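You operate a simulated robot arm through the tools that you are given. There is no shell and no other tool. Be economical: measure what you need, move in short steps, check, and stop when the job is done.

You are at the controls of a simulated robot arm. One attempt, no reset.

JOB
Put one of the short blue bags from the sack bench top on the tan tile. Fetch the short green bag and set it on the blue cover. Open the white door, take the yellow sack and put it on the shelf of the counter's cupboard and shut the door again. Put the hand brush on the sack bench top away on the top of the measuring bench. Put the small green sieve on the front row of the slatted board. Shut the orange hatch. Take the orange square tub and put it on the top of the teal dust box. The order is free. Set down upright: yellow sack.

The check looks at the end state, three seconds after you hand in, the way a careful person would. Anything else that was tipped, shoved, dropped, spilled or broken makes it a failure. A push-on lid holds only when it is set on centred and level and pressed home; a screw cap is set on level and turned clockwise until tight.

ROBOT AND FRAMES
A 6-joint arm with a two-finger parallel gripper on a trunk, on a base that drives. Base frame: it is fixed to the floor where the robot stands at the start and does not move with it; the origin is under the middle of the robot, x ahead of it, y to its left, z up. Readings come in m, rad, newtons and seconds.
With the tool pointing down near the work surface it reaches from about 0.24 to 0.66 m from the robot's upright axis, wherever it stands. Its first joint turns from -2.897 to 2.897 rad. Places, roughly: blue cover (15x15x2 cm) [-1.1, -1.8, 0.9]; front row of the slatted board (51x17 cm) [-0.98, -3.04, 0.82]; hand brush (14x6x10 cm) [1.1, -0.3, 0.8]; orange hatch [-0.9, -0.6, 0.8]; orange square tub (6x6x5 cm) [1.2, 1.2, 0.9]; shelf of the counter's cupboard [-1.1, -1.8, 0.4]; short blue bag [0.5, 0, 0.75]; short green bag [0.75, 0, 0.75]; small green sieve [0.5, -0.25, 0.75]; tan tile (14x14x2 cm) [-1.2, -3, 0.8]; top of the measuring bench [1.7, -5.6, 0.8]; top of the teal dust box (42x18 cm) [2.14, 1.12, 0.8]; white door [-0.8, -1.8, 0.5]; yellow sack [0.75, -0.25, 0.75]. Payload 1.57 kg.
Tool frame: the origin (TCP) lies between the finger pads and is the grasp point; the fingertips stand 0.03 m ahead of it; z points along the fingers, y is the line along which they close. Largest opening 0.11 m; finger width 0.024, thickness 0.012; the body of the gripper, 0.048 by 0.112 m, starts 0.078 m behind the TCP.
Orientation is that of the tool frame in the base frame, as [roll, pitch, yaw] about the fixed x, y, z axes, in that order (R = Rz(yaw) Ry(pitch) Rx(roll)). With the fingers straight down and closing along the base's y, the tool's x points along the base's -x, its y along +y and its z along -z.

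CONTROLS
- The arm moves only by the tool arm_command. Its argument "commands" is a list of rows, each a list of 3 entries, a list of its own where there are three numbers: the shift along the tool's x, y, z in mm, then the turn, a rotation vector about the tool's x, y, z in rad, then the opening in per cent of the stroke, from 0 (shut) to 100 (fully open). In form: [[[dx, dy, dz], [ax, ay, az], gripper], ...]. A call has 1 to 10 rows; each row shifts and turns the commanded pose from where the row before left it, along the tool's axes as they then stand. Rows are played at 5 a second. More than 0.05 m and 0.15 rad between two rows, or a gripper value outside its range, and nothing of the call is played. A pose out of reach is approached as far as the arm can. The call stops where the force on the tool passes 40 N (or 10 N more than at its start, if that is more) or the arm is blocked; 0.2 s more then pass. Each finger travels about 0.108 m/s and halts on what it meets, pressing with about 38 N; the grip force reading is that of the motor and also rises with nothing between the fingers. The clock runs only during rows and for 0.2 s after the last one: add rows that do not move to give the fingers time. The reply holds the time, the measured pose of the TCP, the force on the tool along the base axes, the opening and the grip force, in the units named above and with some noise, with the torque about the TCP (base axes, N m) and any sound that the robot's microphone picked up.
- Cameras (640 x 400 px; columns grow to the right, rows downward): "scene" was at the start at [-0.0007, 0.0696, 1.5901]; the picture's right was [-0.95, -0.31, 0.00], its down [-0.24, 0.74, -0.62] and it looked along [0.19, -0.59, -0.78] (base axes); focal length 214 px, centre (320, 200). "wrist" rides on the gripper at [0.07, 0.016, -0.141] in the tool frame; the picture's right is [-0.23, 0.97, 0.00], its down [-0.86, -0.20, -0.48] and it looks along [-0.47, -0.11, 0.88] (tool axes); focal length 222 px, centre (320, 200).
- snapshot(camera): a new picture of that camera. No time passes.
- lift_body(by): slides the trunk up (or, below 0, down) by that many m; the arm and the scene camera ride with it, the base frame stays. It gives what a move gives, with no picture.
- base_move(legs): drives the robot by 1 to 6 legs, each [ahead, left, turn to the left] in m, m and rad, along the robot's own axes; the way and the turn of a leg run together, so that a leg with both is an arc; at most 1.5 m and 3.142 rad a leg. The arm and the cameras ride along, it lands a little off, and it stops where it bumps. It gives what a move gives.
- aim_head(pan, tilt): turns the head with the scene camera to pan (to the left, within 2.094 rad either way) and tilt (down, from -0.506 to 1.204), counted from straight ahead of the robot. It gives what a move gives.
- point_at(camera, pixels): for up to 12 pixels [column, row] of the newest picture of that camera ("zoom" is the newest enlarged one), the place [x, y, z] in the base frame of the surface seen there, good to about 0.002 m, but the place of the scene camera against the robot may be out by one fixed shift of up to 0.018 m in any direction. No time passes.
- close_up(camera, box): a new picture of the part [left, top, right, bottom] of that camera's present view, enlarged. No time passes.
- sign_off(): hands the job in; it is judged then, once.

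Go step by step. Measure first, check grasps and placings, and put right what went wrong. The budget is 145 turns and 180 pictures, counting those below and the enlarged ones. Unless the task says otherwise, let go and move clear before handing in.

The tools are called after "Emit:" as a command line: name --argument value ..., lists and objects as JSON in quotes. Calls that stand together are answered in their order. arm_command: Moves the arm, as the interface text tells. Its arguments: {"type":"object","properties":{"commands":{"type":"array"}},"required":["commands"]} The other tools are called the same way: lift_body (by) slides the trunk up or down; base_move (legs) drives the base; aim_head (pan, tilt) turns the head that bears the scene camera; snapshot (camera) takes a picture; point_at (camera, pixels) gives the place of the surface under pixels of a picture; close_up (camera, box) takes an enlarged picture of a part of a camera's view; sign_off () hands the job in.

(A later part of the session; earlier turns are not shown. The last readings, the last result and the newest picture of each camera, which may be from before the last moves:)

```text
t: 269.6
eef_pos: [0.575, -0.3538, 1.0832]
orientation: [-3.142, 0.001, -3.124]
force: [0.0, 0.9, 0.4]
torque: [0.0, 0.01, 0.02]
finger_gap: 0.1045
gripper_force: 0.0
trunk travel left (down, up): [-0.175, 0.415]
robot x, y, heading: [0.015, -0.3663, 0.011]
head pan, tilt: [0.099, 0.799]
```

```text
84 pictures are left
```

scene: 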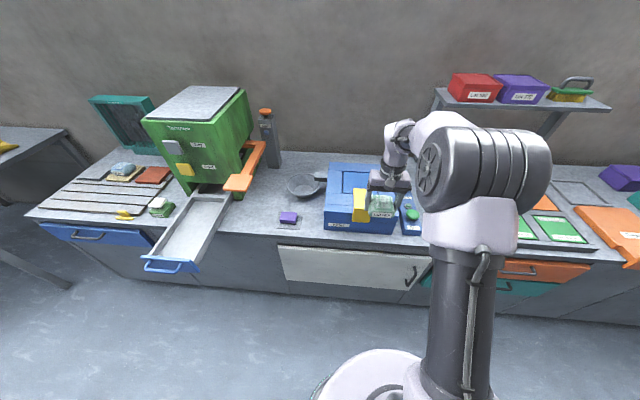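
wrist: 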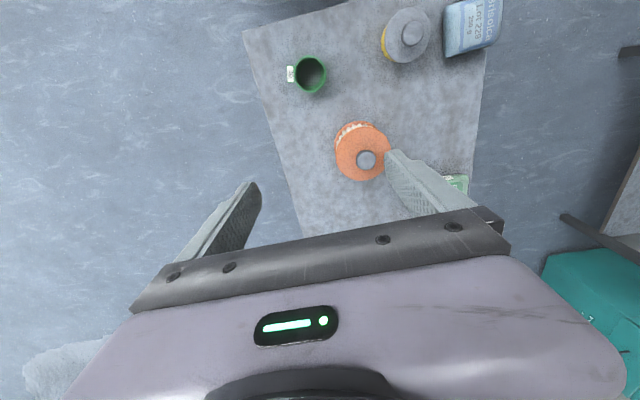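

Emit:
close_up --camera "wrist" --box '[270, 40, 350, 110]'

Emit:
point_at --camera "zoom" --pixels '[[325, 135], [200, 190], [460, 190], [325, 300], [325, 210], [160, 195], [325, 320], [420, 150], [215, 250], [445, 260]]'

```text
5.71 times, centred on (310, 75) of wrist
```

zoom: 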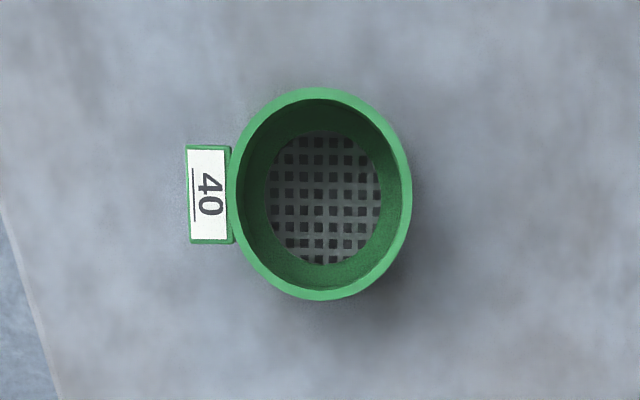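

```text
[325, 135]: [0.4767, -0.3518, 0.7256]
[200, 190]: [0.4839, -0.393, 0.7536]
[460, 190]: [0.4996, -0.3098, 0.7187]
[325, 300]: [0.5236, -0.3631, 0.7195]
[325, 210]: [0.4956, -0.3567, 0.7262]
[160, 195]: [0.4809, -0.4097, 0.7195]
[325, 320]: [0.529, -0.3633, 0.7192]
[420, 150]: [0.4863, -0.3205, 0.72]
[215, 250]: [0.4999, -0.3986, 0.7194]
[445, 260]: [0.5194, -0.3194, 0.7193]
```

The sieve is a ring ≈56 mm across, centred at (0.492,-0.356), tag on its -y side. I go above it, rotating ~70° so the fingers avoid the tag.

Emit:
arm_command --commands '[[[42, -1, 0], [0, 0, 0.13], 100], [[41, 0, 0], [0, 0, 0.13], 100], [[0, 0, 40], [0, 0, 0.15], 100], [[0, 0, 40], [0, 0, 0.15], 100], [[0, 0, 40], [0, 0, 0.15], 100], [[0, 0, 40], [0, 0, 0.15], 100], [[0, 0, 40], [0, 0, 0.15], 100], [[0, 0, 20], [0, 0, 0.15], 100]]'

Emit:
snapshot --camera "wrist"

```text
t: 271.4
eef_pos: [0.4918, -0.3528, 0.8633]
orientation: [-3.139, 0.0, 1.999]
force: [0.0, -0.3, -0.4]
torque: [0.0, 0.0, -0.01]
finger_gap: 0.1101
gripper_force: 0.1
trunk travel left (down, up): [-0.175, 0.415]
robot x, y, heading: [0.017, -0.366, 0.017]
head pan, tilt: [0.099, 0.799]
```

```text
82 pictures are left
```

wrist: 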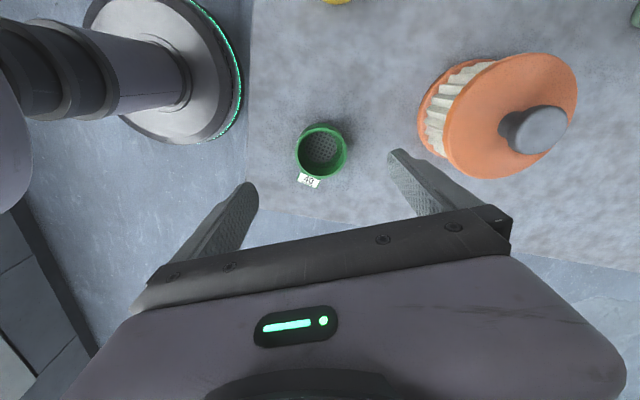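

Check the sieve's rim from here.

Emit:
point_at --camera "wrist" --pixels '[[298, 152], [346, 150], [322, 127], [322, 152], [321, 176], [309, 181], [300, 145], [344, 143]]'

```text
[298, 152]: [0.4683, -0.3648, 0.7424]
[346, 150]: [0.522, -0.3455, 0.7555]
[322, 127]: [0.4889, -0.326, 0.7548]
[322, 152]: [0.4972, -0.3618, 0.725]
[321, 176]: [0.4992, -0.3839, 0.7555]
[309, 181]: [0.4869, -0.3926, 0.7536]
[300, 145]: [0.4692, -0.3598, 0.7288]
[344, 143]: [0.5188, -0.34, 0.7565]
```

Centre (0.495,-0.355), rim z 0.756. Lower and grip.

Emit:
arm_command --commands '[[[0, 3, 40], [0, 0, 0], 100], [[0, 0, 40], [0, 0, 0], 100], [[0, 0, 30], [0, 0, 0], 100], [[0, 0, 0], [0, 0, 0], 20], [[0, 0, 0], [0, 0, 0], 20], [[0, 0, 0], [0, 0, 0], 20], [[0, 0, 0], [0, 0, 0], 20], [[0, 0, 0], [0, 0, 0], 20]]'

Emit:
snapshot --camera "wrist"

```text
t: 273.2
eef_pos: [0.494, -0.3507, 0.7549]
orientation: [-3.141, 0.0, 2.001]
force: [-0.5, -0.2, -0.7]
torque: [0.0, -0.02, -0.02]
finger_gap: 0.0572
gripper_force: 38.0
trunk travel left (down, up): [-0.175, 0.415]
robot x, y, heading: [0.015, -0.3683, 0.013]
head pan, tilt: [0.099, 0.799]
```

```text
81 pictures are left
```

wrist: 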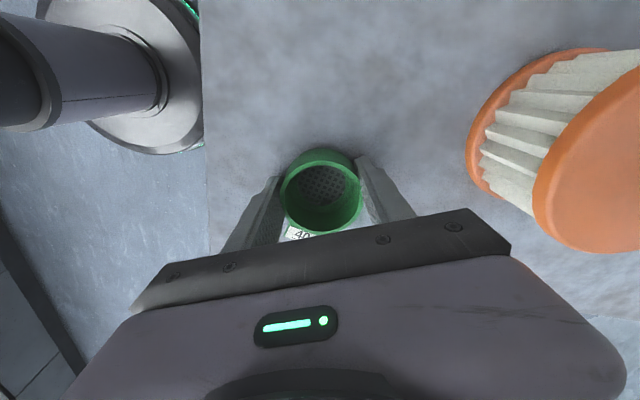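

Gripped at 57 mm. Lift and drive to the slatted board.

Emit:
arm_command --commands '[[[0, 0, -40], [0, 0, 0], 20], [[0, 0, -50], [0, 0, 0], 20], [[0, 0, -50], [0, 0, 0], 20], [[0, 0, -50], [0, 0, 0], 20], [[0, 0, -40], [0, 0, 0], 20]]'

Emit:
base_move --legs '[[0, 0, 3.12], [0, 1.36, 0], [0, 1.362, 0], [0.3, 0, 0]]'

Emit:
snapshot --camera "wrist"

Emit:
snapshot --camera "scene"

```text
t: 274.4
eef_pos: [0.4941, -0.3503, 0.9843]
orientation: [3.141, -0.001, 1.999]
force: [0.0, 0.2, -0.3]
torque: [-0.01, -0.01, 0.0]
finger_gap: 0.0572
gripper_force: 37.9
trunk travel left (down, up): [-0.175, 0.415]
robot x, y, heading: [0.0139, -0.3693, 0.012]
head pan, tilt: [0.099, 0.799]
```

```text
t: 296.6
eef_pos: [-0.7358, -3.1291, 0.9853]
orientation: [3.141, 0.0, -1.142]
force: [-0.5, -1.5, -0.4]
torque: [-0.02, -0.06, 0.0]
finger_gap: 0.0573
gripper_force: 38.4
trunk travel left (down, up): [-0.175, 0.415]
robot x, y, heading: [-0.2571, -3.1147, -3.131]
head pan, tilt: [0.099, 0.799]
```

```text
80 pictures are left
```

wrist: 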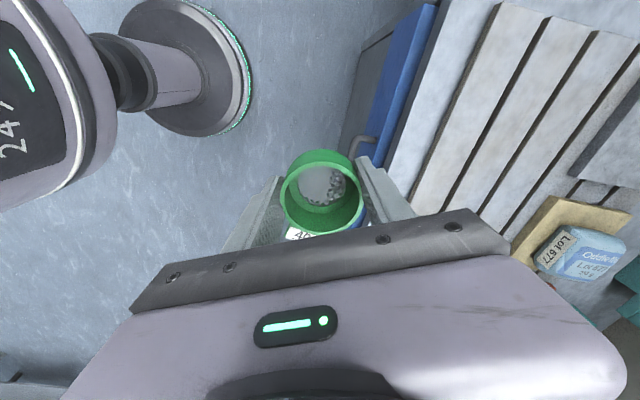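

```text
79 pictures are left
```

scene: 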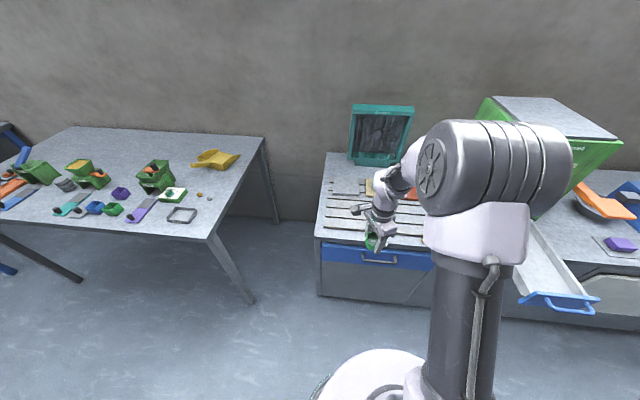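

Advance 0.24 m, then lower to near the slats (top z 0.820).

Emit:
base_move --legs '[[0.24, 0, 0]]'

Emit:
arm_command --commands '[[[0, 0, 40], [0, 0, 0], 20], [[0, 0, 40], [0, 0, 0], 20], [[0, 0, 40], [0, 0, 0], 20], [[0, 0, 6], [0, 0, 0], 20]]'

Emit:
snapshot --camera "wrist"

Emit:
close_up --camera "scene" --box '[300, 130, 460, 270]'

```text
t: 298.4
eef_pos: [-0.9715, -3.1315, 0.9838]
orientation: [3.141, -0.001, -1.141]
force: [-0.2, 0.5, -0.2]
torque: [-0.02, 0.01, 0.01]
finger_gap: 0.0575
gripper_force: 38.2
trunk travel left (down, up): [-0.175, 0.415]
robot x, y, heading: [-0.4957, -3.1153, -3.127]
head pan, tilt: [0.099, 0.799]
```

```text
t: 299.4
eef_pos: [-0.9729, -3.1313, 0.8585]
orientation: [-3.141, 0.001, -1.141]
force: [0.3, -0.2, -0.3]
torque: [-0.03, 0.02, 0.01]
finger_gap: 0.0575
gripper_force: 38.7
trunk travel left (down, up): [-0.175, 0.415]
robot x, y, heading: [-0.4928, -3.1145, -3.125]
head pan, tilt: [0.099, 0.799]
```

```text
78 pictures are left
```

wrist: 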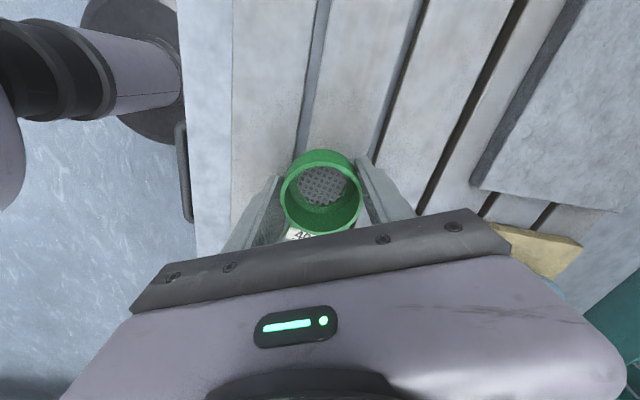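

```text
2.86 times, centred on (380, 200) of scene
```

zoom: 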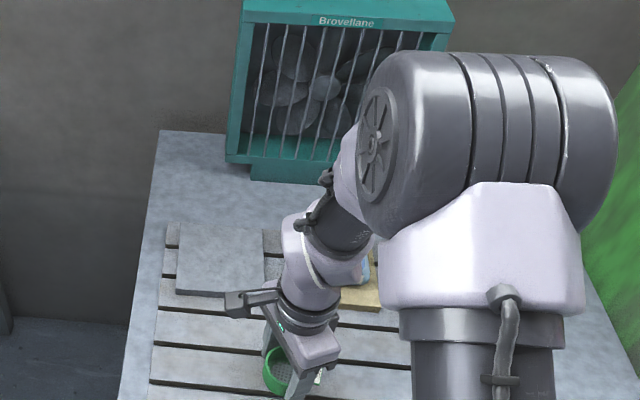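

Sieve hovers ~2 mm above the front slats. Lower, release, rise.

Emit:
arm_command --commands '[[[0, 0, 2.5], [0, 0, 0], 20], [[0, 0, 0], [0, 0, 0], 50], [[0, 0, 0], [0, 0, 0], 75], [[0, 0, 0], [0, 0, 0], 75], [[0, 0, -40], [0, 0, 0], 75], [[0, 0, -40], [0, 0, 0], 75], [[0, 0, -40], [0, 0, 0], 75]]'

Emit:
base_move --legs '[[-0.25, 0, 0]]'

Emit:
snapshot --camera "scene"

Emit:
close_up --camera "scene" --box '[300, 130, 460, 270]'

```text
t: 301.0
eef_pos: [-0.9708, -3.1326, 0.9752]
orientation: [3.141, 0.0, -1.141]
force: [1.1, -0.2, 0.0]
torque: [0.03, -0.03, 0.0]
finger_gap: 0.0827
gripper_force: 0.1
trunk travel left (down, up): [-0.175, 0.415]
robot x, y, heading: [-0.4955, -3.1167, -3.129]
head pan, tilt: [0.099, 0.799]
```

```text
t: 302.8
eef_pos: [-0.7208, -3.1294, 0.9748]
orientation: [-3.141, 0.002, -1.141]
force: [0.4, 0.1, 0.1]
torque: [0.02, 0.01, 0.02]
finger_gap: 0.0825
gripper_force: 0.1
trunk travel left (down, up): [-0.175, 0.415]
robot x, y, heading: [-0.2457, -3.1102, -3.129]
head pan, tilt: [0.099, 0.799]
```

```text
76 pictures are left
```

scene: 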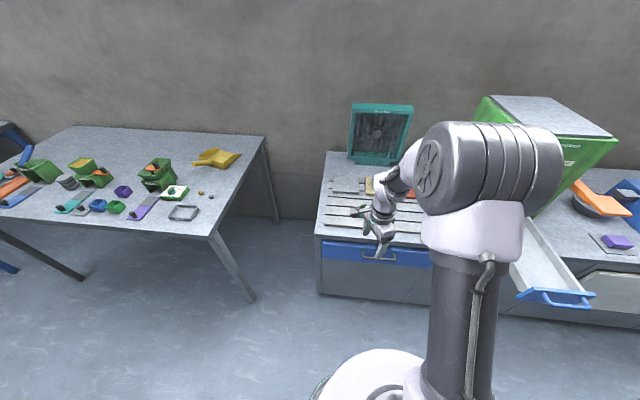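

```text
2.86 times, centred on (380, 200) of scene
```

zoom: 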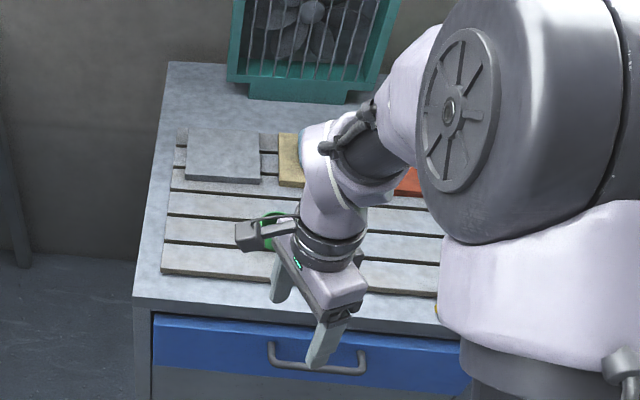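

Sieve is on the slats. Now the hand brush: drive to about (1.04,-0.85), facing the bench.

Emit:
base_move --legs '[[-0.4, 0, 0], [0, 0, -1.583], [1.2, 0, 0], [0, -0.89, 0], [1.05, 0, 0]]'

Emit:
aim_head --pan 0.2 --tilt 1.0

Emit:
snapshot --camera "wrist"

Emit:
snapshot --camera "scene"

```text
t: 324.1
eef_pos: [1.0311, -0.39, 0.973]
orientation: [3.14, -0.001, -2.727]
force: [0.6, -0.3, -0.3]
torque: [-0.05, 0.0, -0.02]
finger_gap: 0.0825
gripper_force: 0.0
trunk travel left (down, up): [-0.175, 0.415]
robot x, y, heading: [1.0344, -0.8662, 1.566]
head pan, tilt: [0.099, 0.799]
```

```text
t: 324.8
eef_pos: [1.0311, -0.3909, 0.9749]
orientation: [3.141, 0.0, -2.726]
force: [0.2, 0.1, 0.4]
torque: [0.01, -0.01, 0.0]
finger_gap: 0.0825
gripper_force: 0.0
trunk travel left (down, up): [-0.175, 0.415]
robot x, y, heading: [1.0427, -0.8713, 1.572]
head pan, tilt: [0.201, 1.0]
```

```text
74 pictures are left
```

wrist: 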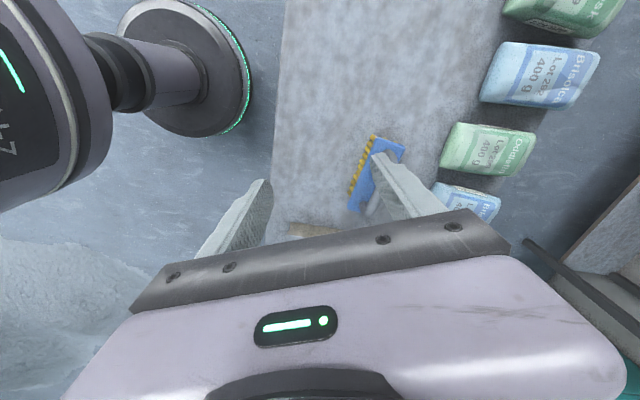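

```text
73 pictures are left
```

scene: 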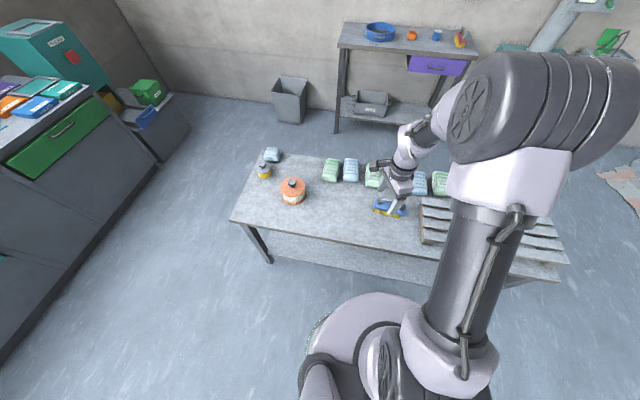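

The finger hides part of the brush; shift the tool to see it whole.

Emit:
arm_command --commands '[[[-40, 25, 0], [0, 0, 0], 100], [[-40, 25, 0], [0, 0, 0], 100]]'

Emit:
close_up --camera "wrist" --box '[240, 60, 440, 220]'

```text
t: 325.4
eef_pos: [1.085, -0.3119, 0.9747]
orientation: [-3.141, -0.001, -2.728]
force: [0.2, 0.5, -0.6]
torque: [-0.01, 0.01, -0.01]
finger_gap: 0.1102
gripper_force: 0.1
trunk travel left (down, up): [-0.175, 0.415]
robot x, y, heading: [1.0411, -0.8687, 1.567]
head pan, tilt: [0.201, 1.0]
```

```text
2.50 times, centred on (340, 140) of wrist
```

zoom: 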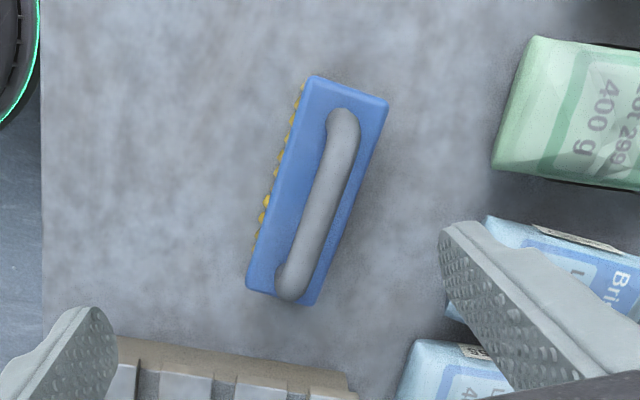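

Emit:
point_at --camera "zoom" --pixels '[[343, 115], [288, 285], [318, 200], [312, 80], [385, 100], [250, 285], [312, 300], [270, 200], [355, 190], [330, 160]]'

```text
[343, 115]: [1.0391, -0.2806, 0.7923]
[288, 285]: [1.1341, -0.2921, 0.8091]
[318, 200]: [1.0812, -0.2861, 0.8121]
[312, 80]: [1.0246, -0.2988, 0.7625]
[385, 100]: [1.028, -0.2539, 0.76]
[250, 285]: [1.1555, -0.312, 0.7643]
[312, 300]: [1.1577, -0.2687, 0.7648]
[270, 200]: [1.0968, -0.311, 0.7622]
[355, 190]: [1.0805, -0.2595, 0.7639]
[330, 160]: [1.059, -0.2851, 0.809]
```

Brush centre (1.09,-0.285), axis at -6°, handle bar top z 0.812, block top 0.764. Align to grip the handle at its middle.

Emit:
arm_command --commands '[[[-13, 22.6, 0], [0, 0, 0.13], 100], [[0, 0, 0], [0, 0, 0.13], 100], [[0, 0, 0], [0, 0, 0.13], 100], [[0, 0, 0], [0, 0, 0.13], 60], [[0, 0, 45], [0, 0, 0], 60], [[0, 0, 45], [0, 0, 0], 60]]'

Emit:
snapshot --camera "wrist"

```text
t: 326.8
eef_pos: [1.0861, -0.2856, 0.8837]
orientation: [3.141, 0.001, 3.034]
force: [-0.4, 0.1, 0.3]
torque: [0.02, 0.02, 0.02]
finger_gap: 0.0659
gripper_force: 0.1
trunk travel left (down, up): [-0.175, 0.415]
robot x, y, heading: [1.0419, -0.8666, 1.567]
head pan, tilt: [0.201, 1.0]
```

```text
71 pictures are left
```

wrist: 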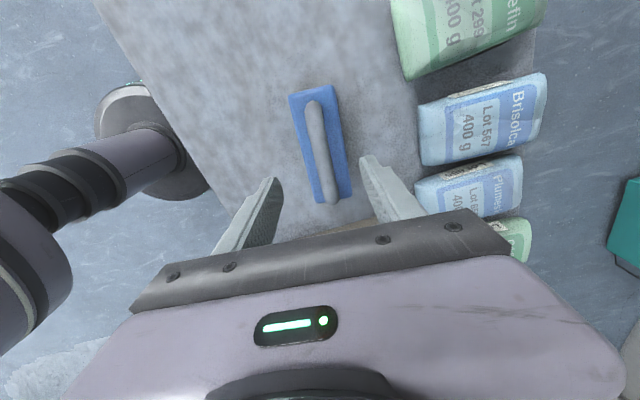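

Aligned. Lower to z 0.801 and grip the handle.

Emit:
arm_command --commands '[[[0, 0, 42], [0, 0, 0], 60], [[0, 0, 41], [0, 0, 0], 60], [[0, 0, 0], [0, 0, 0], 0], [[0, 0, 0], [0, 0, 0], 0], [[0, 0, 0], [0, 0, 0], 0], [[0, 0, 0], [0, 0, 0], 0]]'

Emit:
arm_command --commands '[[[0, 0, -30], [0, 0, 0], 0], [[0, 0, -40], [0, 0, 0], 0], [[0, 0, -45], [0, 0, 0], 0], [[0, 0, -45], [0, 0, 0], 0]]'

Emit:
snapshot --camera "wrist"

```text
t: 328.2
eef_pos: [1.0871, -0.2859, 0.8026]
orientation: [3.141, 0.001, 3.036]
force: [0.8, 0.5, -0.2]
torque: [0.01, 0.04, -0.03]
finger_gap: 0.0177
gripper_force: 32.8
trunk travel left (down, up): [-0.175, 0.415]
robot x, y, heading: [1.0415, -0.8682, 1.571]
head pan, tilt: [0.201, 1.0]
```

```text
t: 329.2
eef_pos: [1.0868, -0.2859, 0.9628]
orientation: [3.141, 0.0, 3.038]
force: [-0.8, -0.8, -2.3]
torque: [0.01, 0.04, 0.02]
finger_gap: 0.0172
gripper_force: 32.9
trunk travel left (down, up): [-0.175, 0.415]
robot x, y, heading: [1.0394, -0.8683, 1.568]
head pan, tilt: [0.201, 1.0]
```

```text
70 pictures are left
```

wrist: 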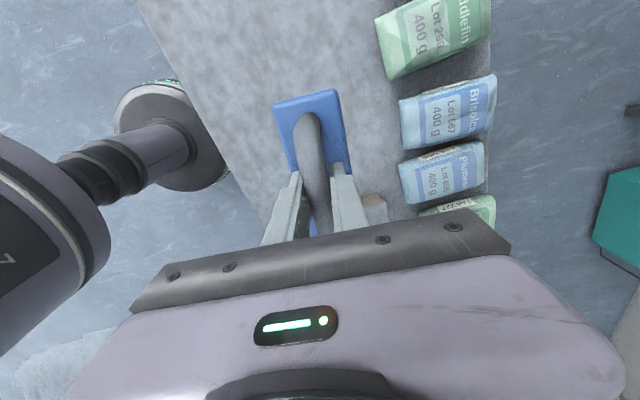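

Brush held securely. Back away, turn toward the measuring bench and look.

Emit:
base_move --legs '[[-0.45, 0, 0], [0, 0, 3.14]]'

Emit:
aim_head --pan 0.0 --tilt 0.35

Emit:
snapshot --camera "scene"

```text
t: 339.3
eef_pos: [0.9873, -1.9031, 0.9607]
orientation: [3.141, 0.0, -0.114]
force: [-0.2, -1.2, -3.2]
torque: [0.01, 0.0, 0.03]
finger_gap: 0.0173
gripper_force: 31.8
trunk travel left (down, up): [-0.175, 0.415]
robot x, y, heading: [1.039, -1.3253, -1.583]
head pan, tilt: [0.201, 1.0]
```

```text
t: 340.3
eef_pos: [0.9868, -1.9035, 0.9611]
orientation: [3.142, -0.001, -0.115]
force: [-0.4, 0.2, -1.7]
torque: [0.01, -0.02, 0.02]
finger_gap: 0.0175
gripper_force: 32.2
trunk travel left (down, up): [-0.175, 0.415]
robot x, y, heading: [1.0382, -1.3223, -1.583]
head pan, tilt: [0.0, 0.351]
```

```text
69 pictures are left
```

scene: 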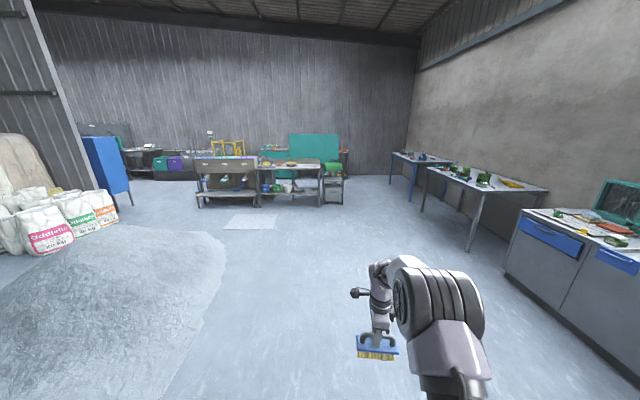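

Emit:
close_up --camera "scene" --box '[180, 120, 360, 220]'

Emit:
point_at --camera "scene" --pixels '[[260, 166], [320, 166], [290, 164], [225, 160], [250, 220], [228, 250], [200, 158], [250, 160], [300, 210], [215, 290], [258, 205]]'

```text
3.56 times, centred on (270, 170) of scene
```

zoom: 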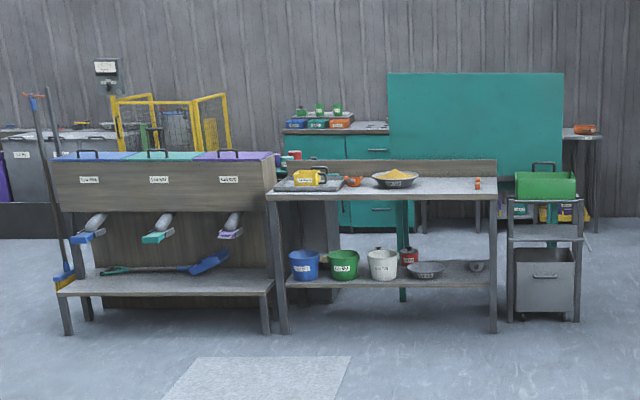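

```text
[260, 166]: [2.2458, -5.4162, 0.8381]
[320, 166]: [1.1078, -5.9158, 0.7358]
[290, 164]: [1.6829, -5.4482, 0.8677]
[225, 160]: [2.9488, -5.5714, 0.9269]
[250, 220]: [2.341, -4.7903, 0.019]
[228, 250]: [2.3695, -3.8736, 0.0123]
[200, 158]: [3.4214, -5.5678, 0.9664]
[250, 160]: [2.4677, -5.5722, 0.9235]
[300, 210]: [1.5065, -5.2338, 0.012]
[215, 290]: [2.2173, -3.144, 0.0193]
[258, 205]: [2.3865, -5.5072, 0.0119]
```

The measuring bench spans x≈1.1–2.3, front near y≈-5.3, with free top between the pan and the orange weights (x≈1.3–1.5). Drive toward it.

Emit:
base_move --legs '[[1.5, 0, 0.012], [1.3, 0, 0], [0, 0.39, 0]]'

Emit:
aim_head --pan 0.1 --tilt 0.6

Emit:
snapshot --camera "scene"

```text
t: 355.9
eef_pos: [1.4305, -4.6896, 0.9612]
orientation: [3.14, 0.002, -0.087]
force: [0.6, 0.0, -2.5]
torque: [-0.03, 0.0, 0.02]
finger_gap: 0.0175
gripper_force: 32.3
trunk travel left (down, up): [-0.175, 0.415]
robot x, y, heading: [1.4621, -4.1056, -1.558]
head pan, tilt: [0.0, 0.351]
```

```text
t: 356.6
eef_pos: [1.4304, -4.6906, 0.9605]
orientation: [3.141, 0.0, -0.087]
force: [-0.1, -0.1, -2.4]
torque: [0.01, -0.03, -0.03]
finger_gap: 0.0173
gripper_force: 32.3
trunk travel left (down, up): [-0.175, 0.415]
robot x, y, heading: [1.466, -4.1068, -1.553]
head pan, tilt: [0.099, 0.6]
```

```text
67 pictures are left
```

scene: 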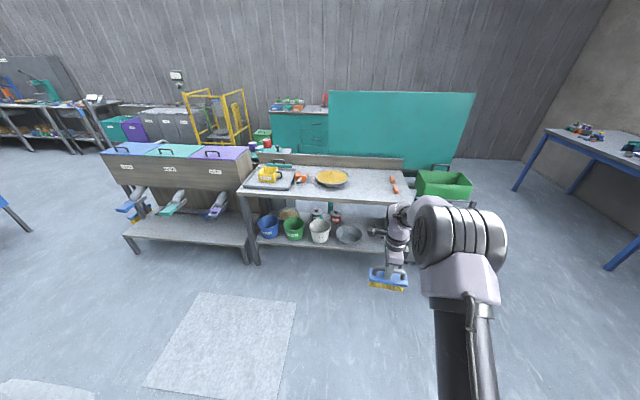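

Emit:
close_up --camera "scene" --box '[230, 150, 430, 270]'

Emit:
point_at --camera "scene" --pixels '[[365, 185], [365, 195], [348, 180], [391, 184], [396, 192], [405, 197], [400, 170], [320, 182], [370, 175], [365, 200]]'

```text
3.20 times, centred on (330, 210) of scene
```

zoom: 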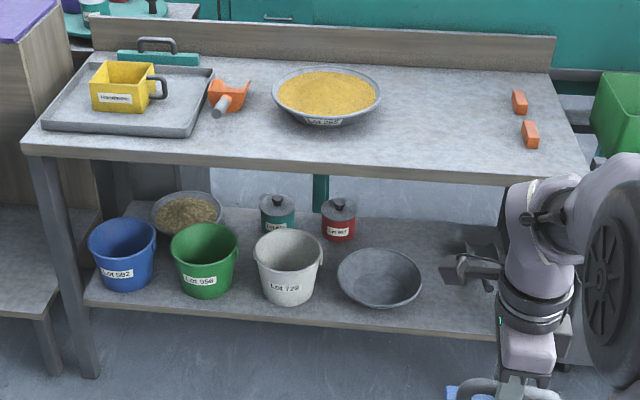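

```text
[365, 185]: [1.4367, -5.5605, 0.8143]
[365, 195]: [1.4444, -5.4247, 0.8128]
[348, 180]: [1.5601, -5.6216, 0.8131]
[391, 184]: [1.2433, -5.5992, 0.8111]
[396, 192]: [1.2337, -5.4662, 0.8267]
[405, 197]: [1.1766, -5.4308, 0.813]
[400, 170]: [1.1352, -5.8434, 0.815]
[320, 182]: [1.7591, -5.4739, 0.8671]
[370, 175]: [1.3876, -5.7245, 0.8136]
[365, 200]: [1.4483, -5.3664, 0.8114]
```

Bench top ≈0.80 (corrected), free spot around (1.43,-5.55). Drive ahead 0.86 m and check with the wrist camera.

Emit:
base_move --legs '[[0.86, 0, 0]]'

Emit:
snapshot --camera "wrist"

Emit:
point_at --camera "wrist" --pixels '[[260, 100], [420, 120], [240, 60], [420, 190], [330, 40]]'

```text
t: 361.2
eef_pos: [1.4399, -5.5478, 0.9612]
orientation: [-3.14, 0.0, -0.092]
force: [0.3, -0.3, -2.7]
torque: [0.0, 0.03, 0.0]
finger_gap: 0.0174
gripper_force: 32.1
trunk travel left (down, up): [-0.175, 0.415]
robot x, y, heading: [1.4804, -4.9657, -1.56]
head pan, tilt: [0.099, 0.6]
```

```text
65 pictures are left
```

wrist: 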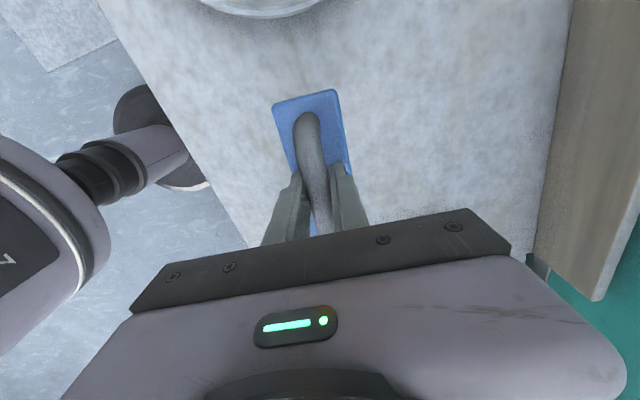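

```text
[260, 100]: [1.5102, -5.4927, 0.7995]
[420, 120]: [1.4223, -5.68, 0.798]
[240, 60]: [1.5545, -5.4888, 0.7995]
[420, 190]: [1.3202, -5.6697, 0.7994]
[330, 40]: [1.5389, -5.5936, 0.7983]
```

Bench top z 0.799 and space is free. Lower, check contact, release.

Emit:
arm_command --commands '[[[0, 0, 40], [0, 0, 0], 0], [[0, 0, 34], [0, 0, 0], 0], [[0, 0, 3], [0, 0, 0], 0], [[0, 0, 2], [0, 0, 0], 0], [[0, 0, 0], [0, 0, 0], 0]]'

```text
t: 362.4
eef_pos: [1.4406, -5.546, 0.8829]
orientation: [-3.141, 0.0, -0.09]
force: [-0.4, -0.3, -2.6]
torque: [0.02, 0.06, 0.01]
finger_gap: 0.0176
gripper_force: 32.2
trunk travel left (down, up): [-0.175, 0.415]
robot x, y, heading: [1.4738, -4.9659, -1.563]
head pan, tilt: [0.099, 0.6]
```

Emit:
arm_command --commands '[[[0, 0, 1.5], [0, 0, 0], 0], [[0, 0, 0], [0, 0, 0], 10], [[0, 0, 0], [0, 0, 0], 35], [[0, 0, 0], [0, 0, 0], 50], [[0, 0, 0], [0, 0, 0], 50], [[0, 0, -40], [0, 0, 0], 50], [[0, 0, -40], [0, 0, 0], 50], [[0, 0, -40], [0, 0, 0], 50]]'

Emit:
snapshot --camera "wrist"

```text
t: 364.2
eef_pos: [1.4414, -5.5489, 1.0016]
orientation: [3.141, 0.0, -0.091]
force: [-0.3, 0.0, 0.2]
torque: [-0.01, 0.04, -0.03]
finger_gap: 0.0548
gripper_force: 0.1
trunk travel left (down, up): [-0.175, 0.415]
robot x, y, heading: [1.4773, -4.9662, -1.559]
head pan, tilt: [0.099, 0.6]
```

```text
64 pictures are left
```

wrist: 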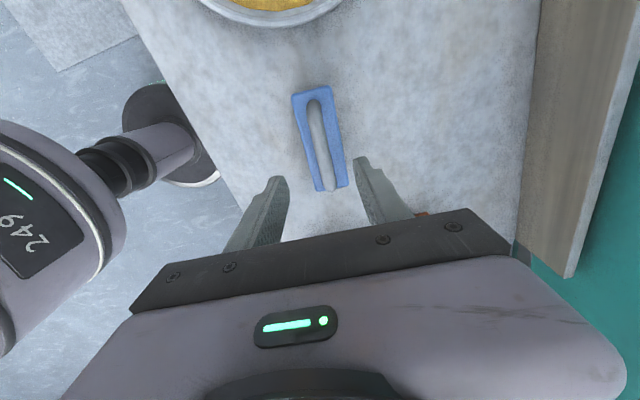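

Brush stands on the measuring bench. Now drive around to the orange tub.

Emit:
base_move --legs '[[-0.5, 0, 0], [0, 0, 3.13], [1.5, 0, 0], [1.4, 0, 0], [0, 1.47, 0], [1.0, 0, 0]]'

Emit:
aim_head --pan -0.6 --tilt 0.6

Emit:
snapshot --camera "scene"

```text
t: 399.7
eef_pos: [0.2366, 0.0798, 1.001]
orientation: [-3.141, -0.001, 2.991]
force: [0.4, -0.7, -0.7]
torque: [-0.01, 0.03, 0.03]
finger_gap: 0.0548
gripper_force: 0.1
trunk travel left (down, up): [-0.175, 0.415]
robot x, y, heading: [0.1671, -0.5017, 1.524]
head pan, tilt: [0.099, 0.6]
```

```text
t: 400.7
eef_pos: [0.2363, 0.0798, 1.0012]
orientation: [-3.141, 0.001, 2.993]
force: [0.3, 0.8, 0.3]
torque: [-0.01, 0.01, 0.01]
finger_gap: 0.055
gripper_force: 0.1
trunk travel left (down, up): [-0.175, 0.415]
robot x, y, heading: [0.1636, -0.5007, 1.525]
head pan, tilt: [-0.6, 0.6]
```

```text
63 pictures are left
```

scene: 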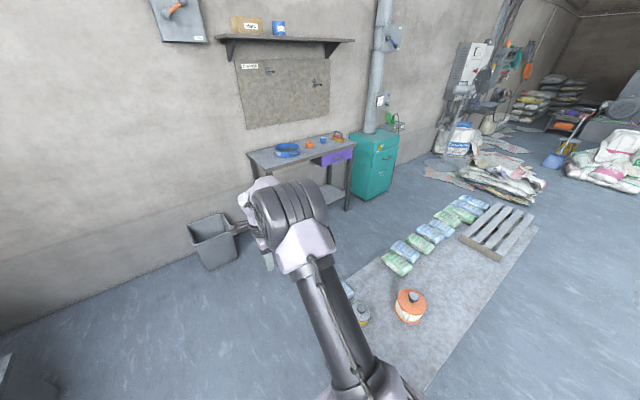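

I measure the tub bench, its open drawer and the teal box.

Emit:
point_at --camera "scene" --pixels '[[309, 144], [259, 166], [350, 150], [338, 158], [355, 155], [380, 142], [350, 208], [330, 146], [345, 260], [323, 140], [390, 122], [215, 260]]'

Emit:
close_up --camera "scene" --box '[240, 100, 430, 220]'

```text
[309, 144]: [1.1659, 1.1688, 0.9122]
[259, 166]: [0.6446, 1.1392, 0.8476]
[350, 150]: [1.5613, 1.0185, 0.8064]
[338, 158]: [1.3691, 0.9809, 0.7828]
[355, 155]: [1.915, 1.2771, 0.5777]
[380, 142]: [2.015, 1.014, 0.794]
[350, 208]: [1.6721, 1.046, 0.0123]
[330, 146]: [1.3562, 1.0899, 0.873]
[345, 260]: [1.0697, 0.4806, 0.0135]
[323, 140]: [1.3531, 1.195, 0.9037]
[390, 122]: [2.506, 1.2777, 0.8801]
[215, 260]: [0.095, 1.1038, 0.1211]
```

```text
3.33 times, centred on (335, 160) of scene
```

zoom: 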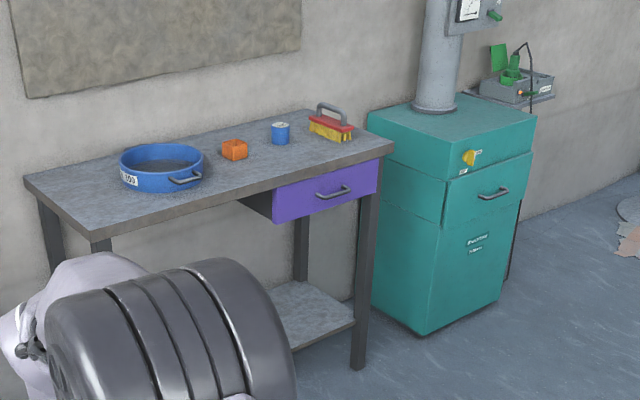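

Tub at ≈(1.166,1.169), bench front y≈1.0; teal box front y≈1.01, x≈1.85–2.5. Drive to (1.17,0.55).

Emit:
base_move --legs '[[0, 0.12, 0.046], [1.05, 0, 0], [0, -1.12, 0]]'

Emit:
aim_head --pan -0.3 --tilt 0.8

Emit:
snapshot --camera "wrist"

Emit:
snapshot --camera "scene"

```text
t: 412.3
eef_pos: [1.2122, 1.1284, 1.0019]
orientation: [3.141, 0.001, 3.029]
force: [0.2, 0.3, 0.0]
torque: [-0.03, 0.02, -0.01]
finger_gap: 0.055
gripper_force: 0.1
trunk travel left (down, up): [-0.175, 0.415]
robot x, y, heading: [1.1645, 0.5461, 1.562]
head pan, tilt: [-0.6, 0.6]
```

```text
t: 413.1
eef_pos: [1.2123, 1.1295, 1.0005]
orientation: [-3.141, 0.001, 3.028]
force: [-0.1, -0.1, -0.5]
torque: [0.0, -0.02, -0.03]
finger_gap: 0.0552
gripper_force: 0.0
trunk travel left (down, up): [-0.175, 0.415]
robot x, y, heading: [1.1628, 0.5487, 1.566]
head pan, tilt: [-0.3, 0.799]
```

```text
61 pictures are left
```

wrist: 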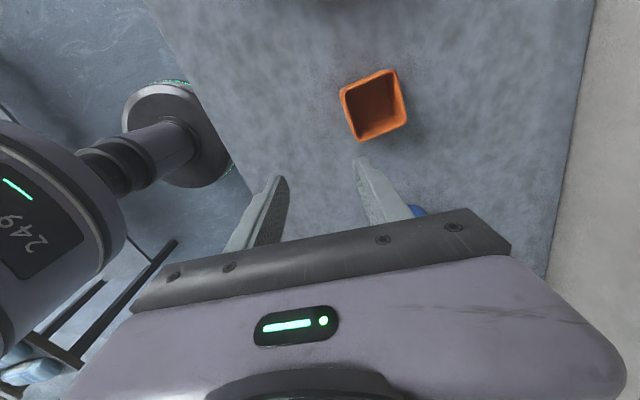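

```text
60 pictures are left
```

scene: 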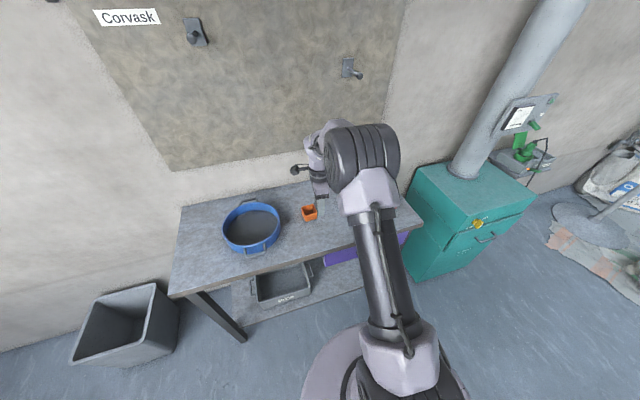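

Emit:
close_up --camera "wrist" --box '[320, 50, 430, 160]'

Emit:
point_at --camera "wrist" --pixels '[[341, 94], [394, 71], [408, 122], [363, 142], [373, 105], [330, 110], [349, 120], [378, 78], [401, 95], [385, 132]]'

Emit:
close_up --camera "scene" --box '[390, 120, 560, 290]'

Emit:
point_at --camera "scene" --pixels '[[455, 205], [440, 190], [505, 200], [475, 210], [425, 195], [450, 225], [530, 198], [455, 182], [480, 185], [465, 200]]'

```text
3.64 times, centred on (375, 105) of wrist
```

zoom: 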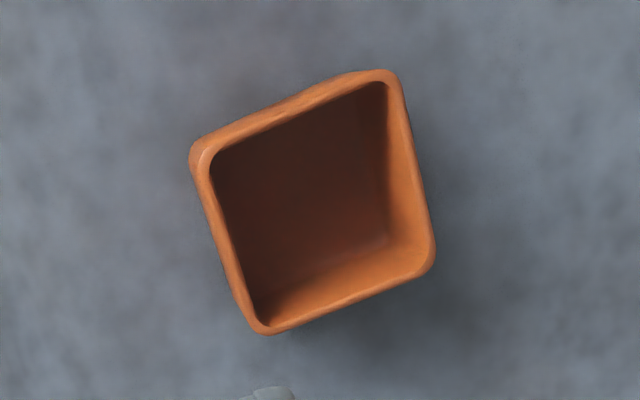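

```text
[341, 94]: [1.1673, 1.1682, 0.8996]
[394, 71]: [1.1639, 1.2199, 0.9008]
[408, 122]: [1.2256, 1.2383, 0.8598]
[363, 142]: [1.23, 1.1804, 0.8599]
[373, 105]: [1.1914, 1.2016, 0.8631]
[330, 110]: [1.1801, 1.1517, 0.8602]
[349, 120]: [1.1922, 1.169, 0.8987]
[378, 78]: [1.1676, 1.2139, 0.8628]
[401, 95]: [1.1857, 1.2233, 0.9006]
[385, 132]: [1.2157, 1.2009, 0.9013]
```

```text
2.35 times, centred on (475, 205) of scene
```

zoom: 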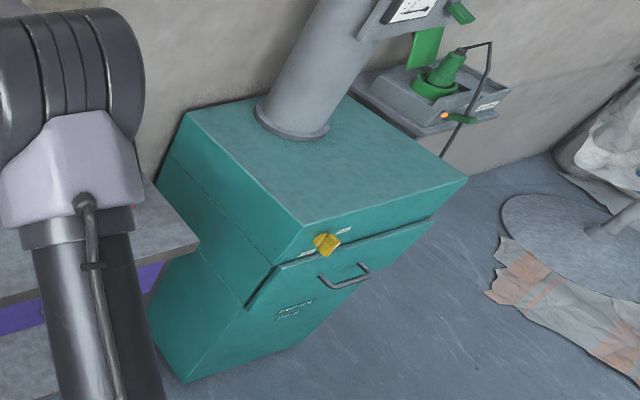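

```text
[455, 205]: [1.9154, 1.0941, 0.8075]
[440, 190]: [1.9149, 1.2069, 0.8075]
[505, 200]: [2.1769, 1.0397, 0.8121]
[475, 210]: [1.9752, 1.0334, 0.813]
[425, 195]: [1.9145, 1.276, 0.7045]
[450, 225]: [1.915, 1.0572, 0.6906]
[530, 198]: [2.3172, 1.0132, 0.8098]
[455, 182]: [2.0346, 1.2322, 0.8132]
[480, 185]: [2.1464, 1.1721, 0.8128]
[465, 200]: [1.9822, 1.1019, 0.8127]
```

Tub: rim z 0.90, bench 0.86, centre ≈(1.191,1.196), sides nearly square to the axes. Drive 0.067 m ahead, open, align and lower.

Emit:
base_move --legs '[[0.067, 0, 0]]'

Emit:
arm_command --commands '[[[20, -2, 0], [0, 0, -0.13], 100], [[0, 0, 20], [0, 0, -0.04], 100], [[0, 0, 20], [0, 0, 0], 100]]'

Emit:
snapshot --camera "wrist"

```text
t: 414.1
eef_pos: [1.213, 1.1965, 1.0001]
orientation: [3.141, 0.0, 3.029]
force: [0.5, 0.5, 0.3]
torque: [-0.02, 0.03, 0.0]
finger_gap: 0.0548
gripper_force: 0.1
trunk travel left (down, up): [-0.175, 0.415]
robot x, y, heading: [1.1595, 0.6151, 1.56]
head pan, tilt: [-0.3, 0.799]
```

```text
t: 414.9
eef_pos: [1.1929, 1.1957, 0.9614]
orientation: [3.14, -0.001, -3.084]
force: [0.2, -0.2, -0.2]
torque: [-0.03, 0.01, 0.01]
finger_gap: 0.11
gripper_force: 0.0
trunk travel left (down, up): [-0.175, 0.415]
robot x, y, heading: [1.1637, 0.6123, 1.56]
head pan, tilt: [-0.3, 0.799]
```

```text
57 pictures are left
```

wrist: 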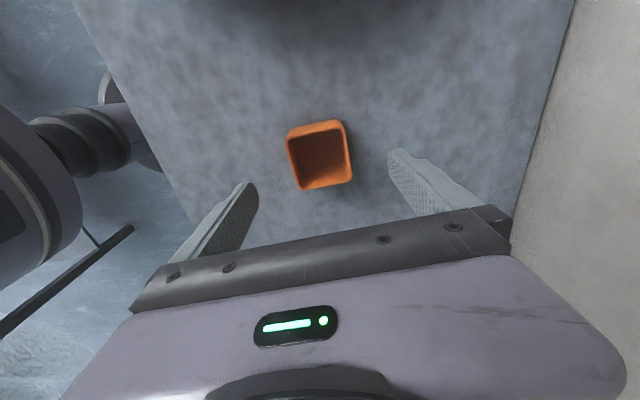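

Tub sits between the fingers. Lower to z 0.894 and close.

Emit:
arm_command --commands '[[[0, 0, 35], [0, 0, 0], 100], [[0, 0, 32], [0, 0, 0], 100], [[0, 0, 0], [0, 0, 0], 20], [[0, 0, 0], [0, 0, 0], 20], [[0, 0, 0], [0, 0, 0], 20], [[0, 0, 0], [0, 0, 0], 20], [[0, 0, 0], [0, 0, 0], 20]]'

Emit:
snapshot --camera "wrist"

```text
t: 416.5
eef_pos: [1.1937, 1.194, 0.8941]
orientation: [-3.141, 0.001, -3.084]
force: [0.0, 0.7, -0.2]
torque: [0.02, -0.02, 0.01]
finger_gap: 0.0554
gripper_force: 38.3
trunk travel left (down, up): [-0.175, 0.415]
robot x, y, heading: [1.162, 0.6146, 1.556]
head pan, tilt: [-0.3, 0.799]
```

```text
56 pictures are left
```

wrist: 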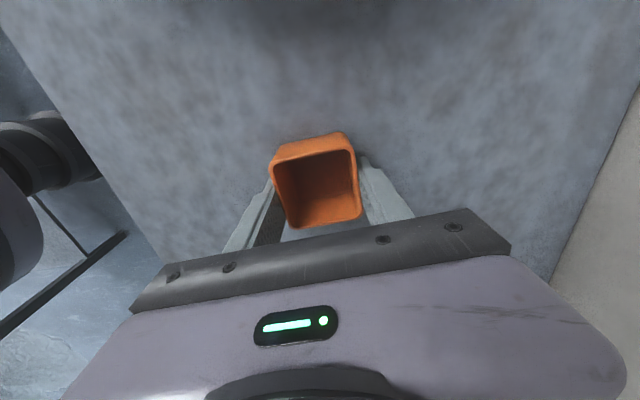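

Gripped at 55 mm. Lift; and I check floor clutter near the teal box in the last scene picture ((555,250),(590,225)).

Emit:
arm_command --commands '[[[0, 0, -30], [0, 0, 0], 20], [[0, 0, -40], [0, 0, 0], 20], [[0, 0, -40], [0, 0, 0], 20], [[0, 0, -40], [0, 0, 0], 20]]'

Emit:
point_at --camera "scene" --pixels '[[550, 245], [580, 270], [565, 215], [500, 300], [600, 300]]'

Emit:
base_move --legs '[[-0.3, 0, 0]]'

Emit:
aim_head --pan -1.0 --tilt 0.75

Emit:
snapshot --camera "scene"

```text
t: 417.5
eef_pos: [1.1938, 1.1933, 1.0446]
orientation: [-3.141, 0.002, -3.086]
force: [-0.3, 0.8, 0.6]
torque: [0.01, 0.0, 0.0]
finger_gap: 0.0554
gripper_force: 38.6
trunk travel left (down, up): [-0.175, 0.415]
robot x, y, heading: [1.1643, 0.6103, 1.562]
head pan, tilt: [-0.3, 0.799]
```

```text
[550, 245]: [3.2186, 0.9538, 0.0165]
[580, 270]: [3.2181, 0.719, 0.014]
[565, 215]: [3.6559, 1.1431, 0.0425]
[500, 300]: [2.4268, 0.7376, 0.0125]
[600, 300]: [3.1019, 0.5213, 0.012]
```

```text
t: 419.5
eef_pos: [1.19, 0.8952, 1.0437]
orientation: [-3.139, -0.002, -3.085]
force: [-0.4, -0.2, 0.5]
torque: [0.03, -0.05, 0.01]
finger_gap: 0.0551
gripper_force: 37.9
trunk travel left (down, up): [-0.175, 0.415]
robot x, y, heading: [1.1649, 0.3135, 1.558]
head pan, tilt: [-0.3, 0.799]
```

```text
t: 420.6
eef_pos: [1.1896, 0.8962, 1.0439]
orientation: [-3.141, 0.0, -3.084]
force: [-0.5, 0.8, -0.3]
torque: [0.02, 0.01, -0.01]
finger_gap: 0.0552
gripper_force: 37.8
trunk travel left (down, up): [-0.175, 0.415]
robot x, y, heading: [1.1604, 0.3154, 1.56]
head pan, tilt: [-1.0, 0.75]
```

```text
55 pictures are left
```

scene: 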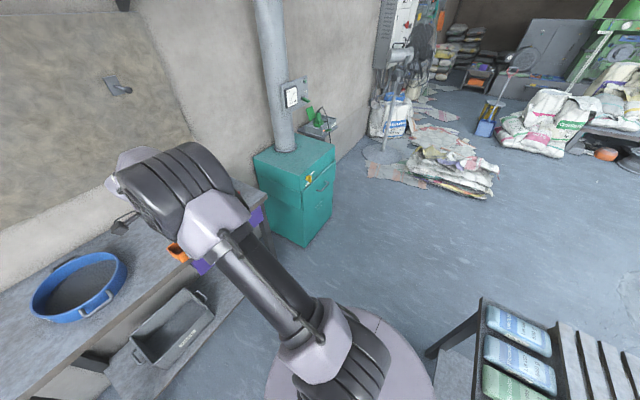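

Path is free. Drive right 0.94 m then ahead 0.2 m to the teal box.

Emit:
base_move --legs '[[0, -0.94, 0], [0.2, 0, 0]]'

Emit:
snapshot --camera "wrist"

Emit:
aim_head --pan 0.15 --tilt 0.85

Emit:
snapshot --camera "scene"

Emit:
point_at --camera "wrist" --pixels '[[240, 100], [400, 100], [320, 90], [420, 180], [300, 60], [380, 140], [230, 150]]'

```text
t: 426.7
eef_pos: [2.1354, 1.0843, 1.0431]
orientation: [-3.141, 0.002, -3.081]
force: [0.0, 0.4, -1.1]
torque: [-0.06, -0.01, -0.02]
finger_gap: 0.0552
gripper_force: 37.5
trunk travel left (down, up): [-0.175, 0.415]
robot x, y, heading: [2.1088, 0.5009, 1.561]
head pan, tilt: [-1.0, 0.75]
```

```text
54 pictures are left
```

wrist: 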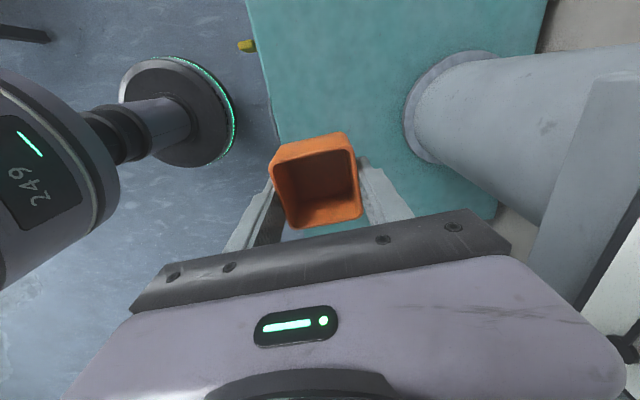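

```text
t: 428.1
eef_pos: [2.1356, 1.0831, 1.0445]
orientation: [3.141, 0.0, -3.079]
force: [-0.5, 0.5, -1.4]
torque: [0.02, 0.02, 0.04]
finger_gap: 0.0549
gripper_force: 37.8
trunk travel left (down, up): [-0.175, 0.415]
robot x, y, heading: [2.1095, 0.5008, 1.559]
head pan, tilt: [0.15, 0.85]
```

```text
53 pictures are left
```

scene: 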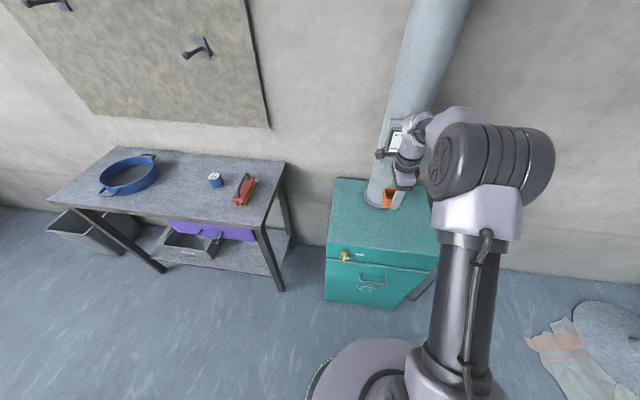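

```text
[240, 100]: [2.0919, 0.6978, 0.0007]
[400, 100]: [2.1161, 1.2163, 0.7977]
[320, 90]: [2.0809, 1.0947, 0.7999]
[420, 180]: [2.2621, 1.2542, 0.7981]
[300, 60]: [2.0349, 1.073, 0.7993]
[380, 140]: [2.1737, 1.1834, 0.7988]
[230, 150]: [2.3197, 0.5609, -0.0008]
```

Box top z 0.799; pipe flange begins at y≈1.21. Shift 12 mm inward and lower to just above contact.

Emit:
arm_command --commands '[[[0, 12, 40], [0, 0, 0], 20], [[0, 0, 45], [0, 0, 0], 20], [[0, 0, 45], [0, 0, 0], 20], [[0, 0, 45], [0, 0, 0], 20], [[0, 0, 32], [0, 0, 0], 20], [[0, 0, 3], [0, 0, 0], 20]]'

Emit:
snapshot --camera "wrist"

```text
t: 429.5
eef_pos: [2.136, 1.0957, 0.8346]
orientation: [3.139, 0.003, -3.08]
force: [1.1, 1.8, 11.9]
torque: [-0.24, 0.05, 0.02]
finger_gap: 0.0548
gripper_force: 37.9
trunk travel left (down, up): [-0.175, 0.415]
robot x, y, heading: [2.1083, 0.5016, 1.567]
head pan, tilt: [0.15, 0.85]
```

```text
52 pictures are left
```

wrist: 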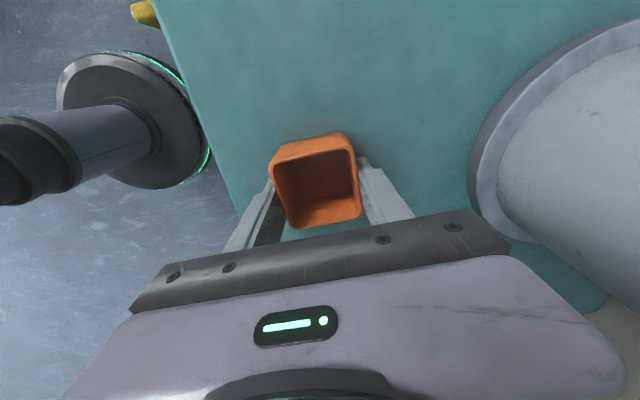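

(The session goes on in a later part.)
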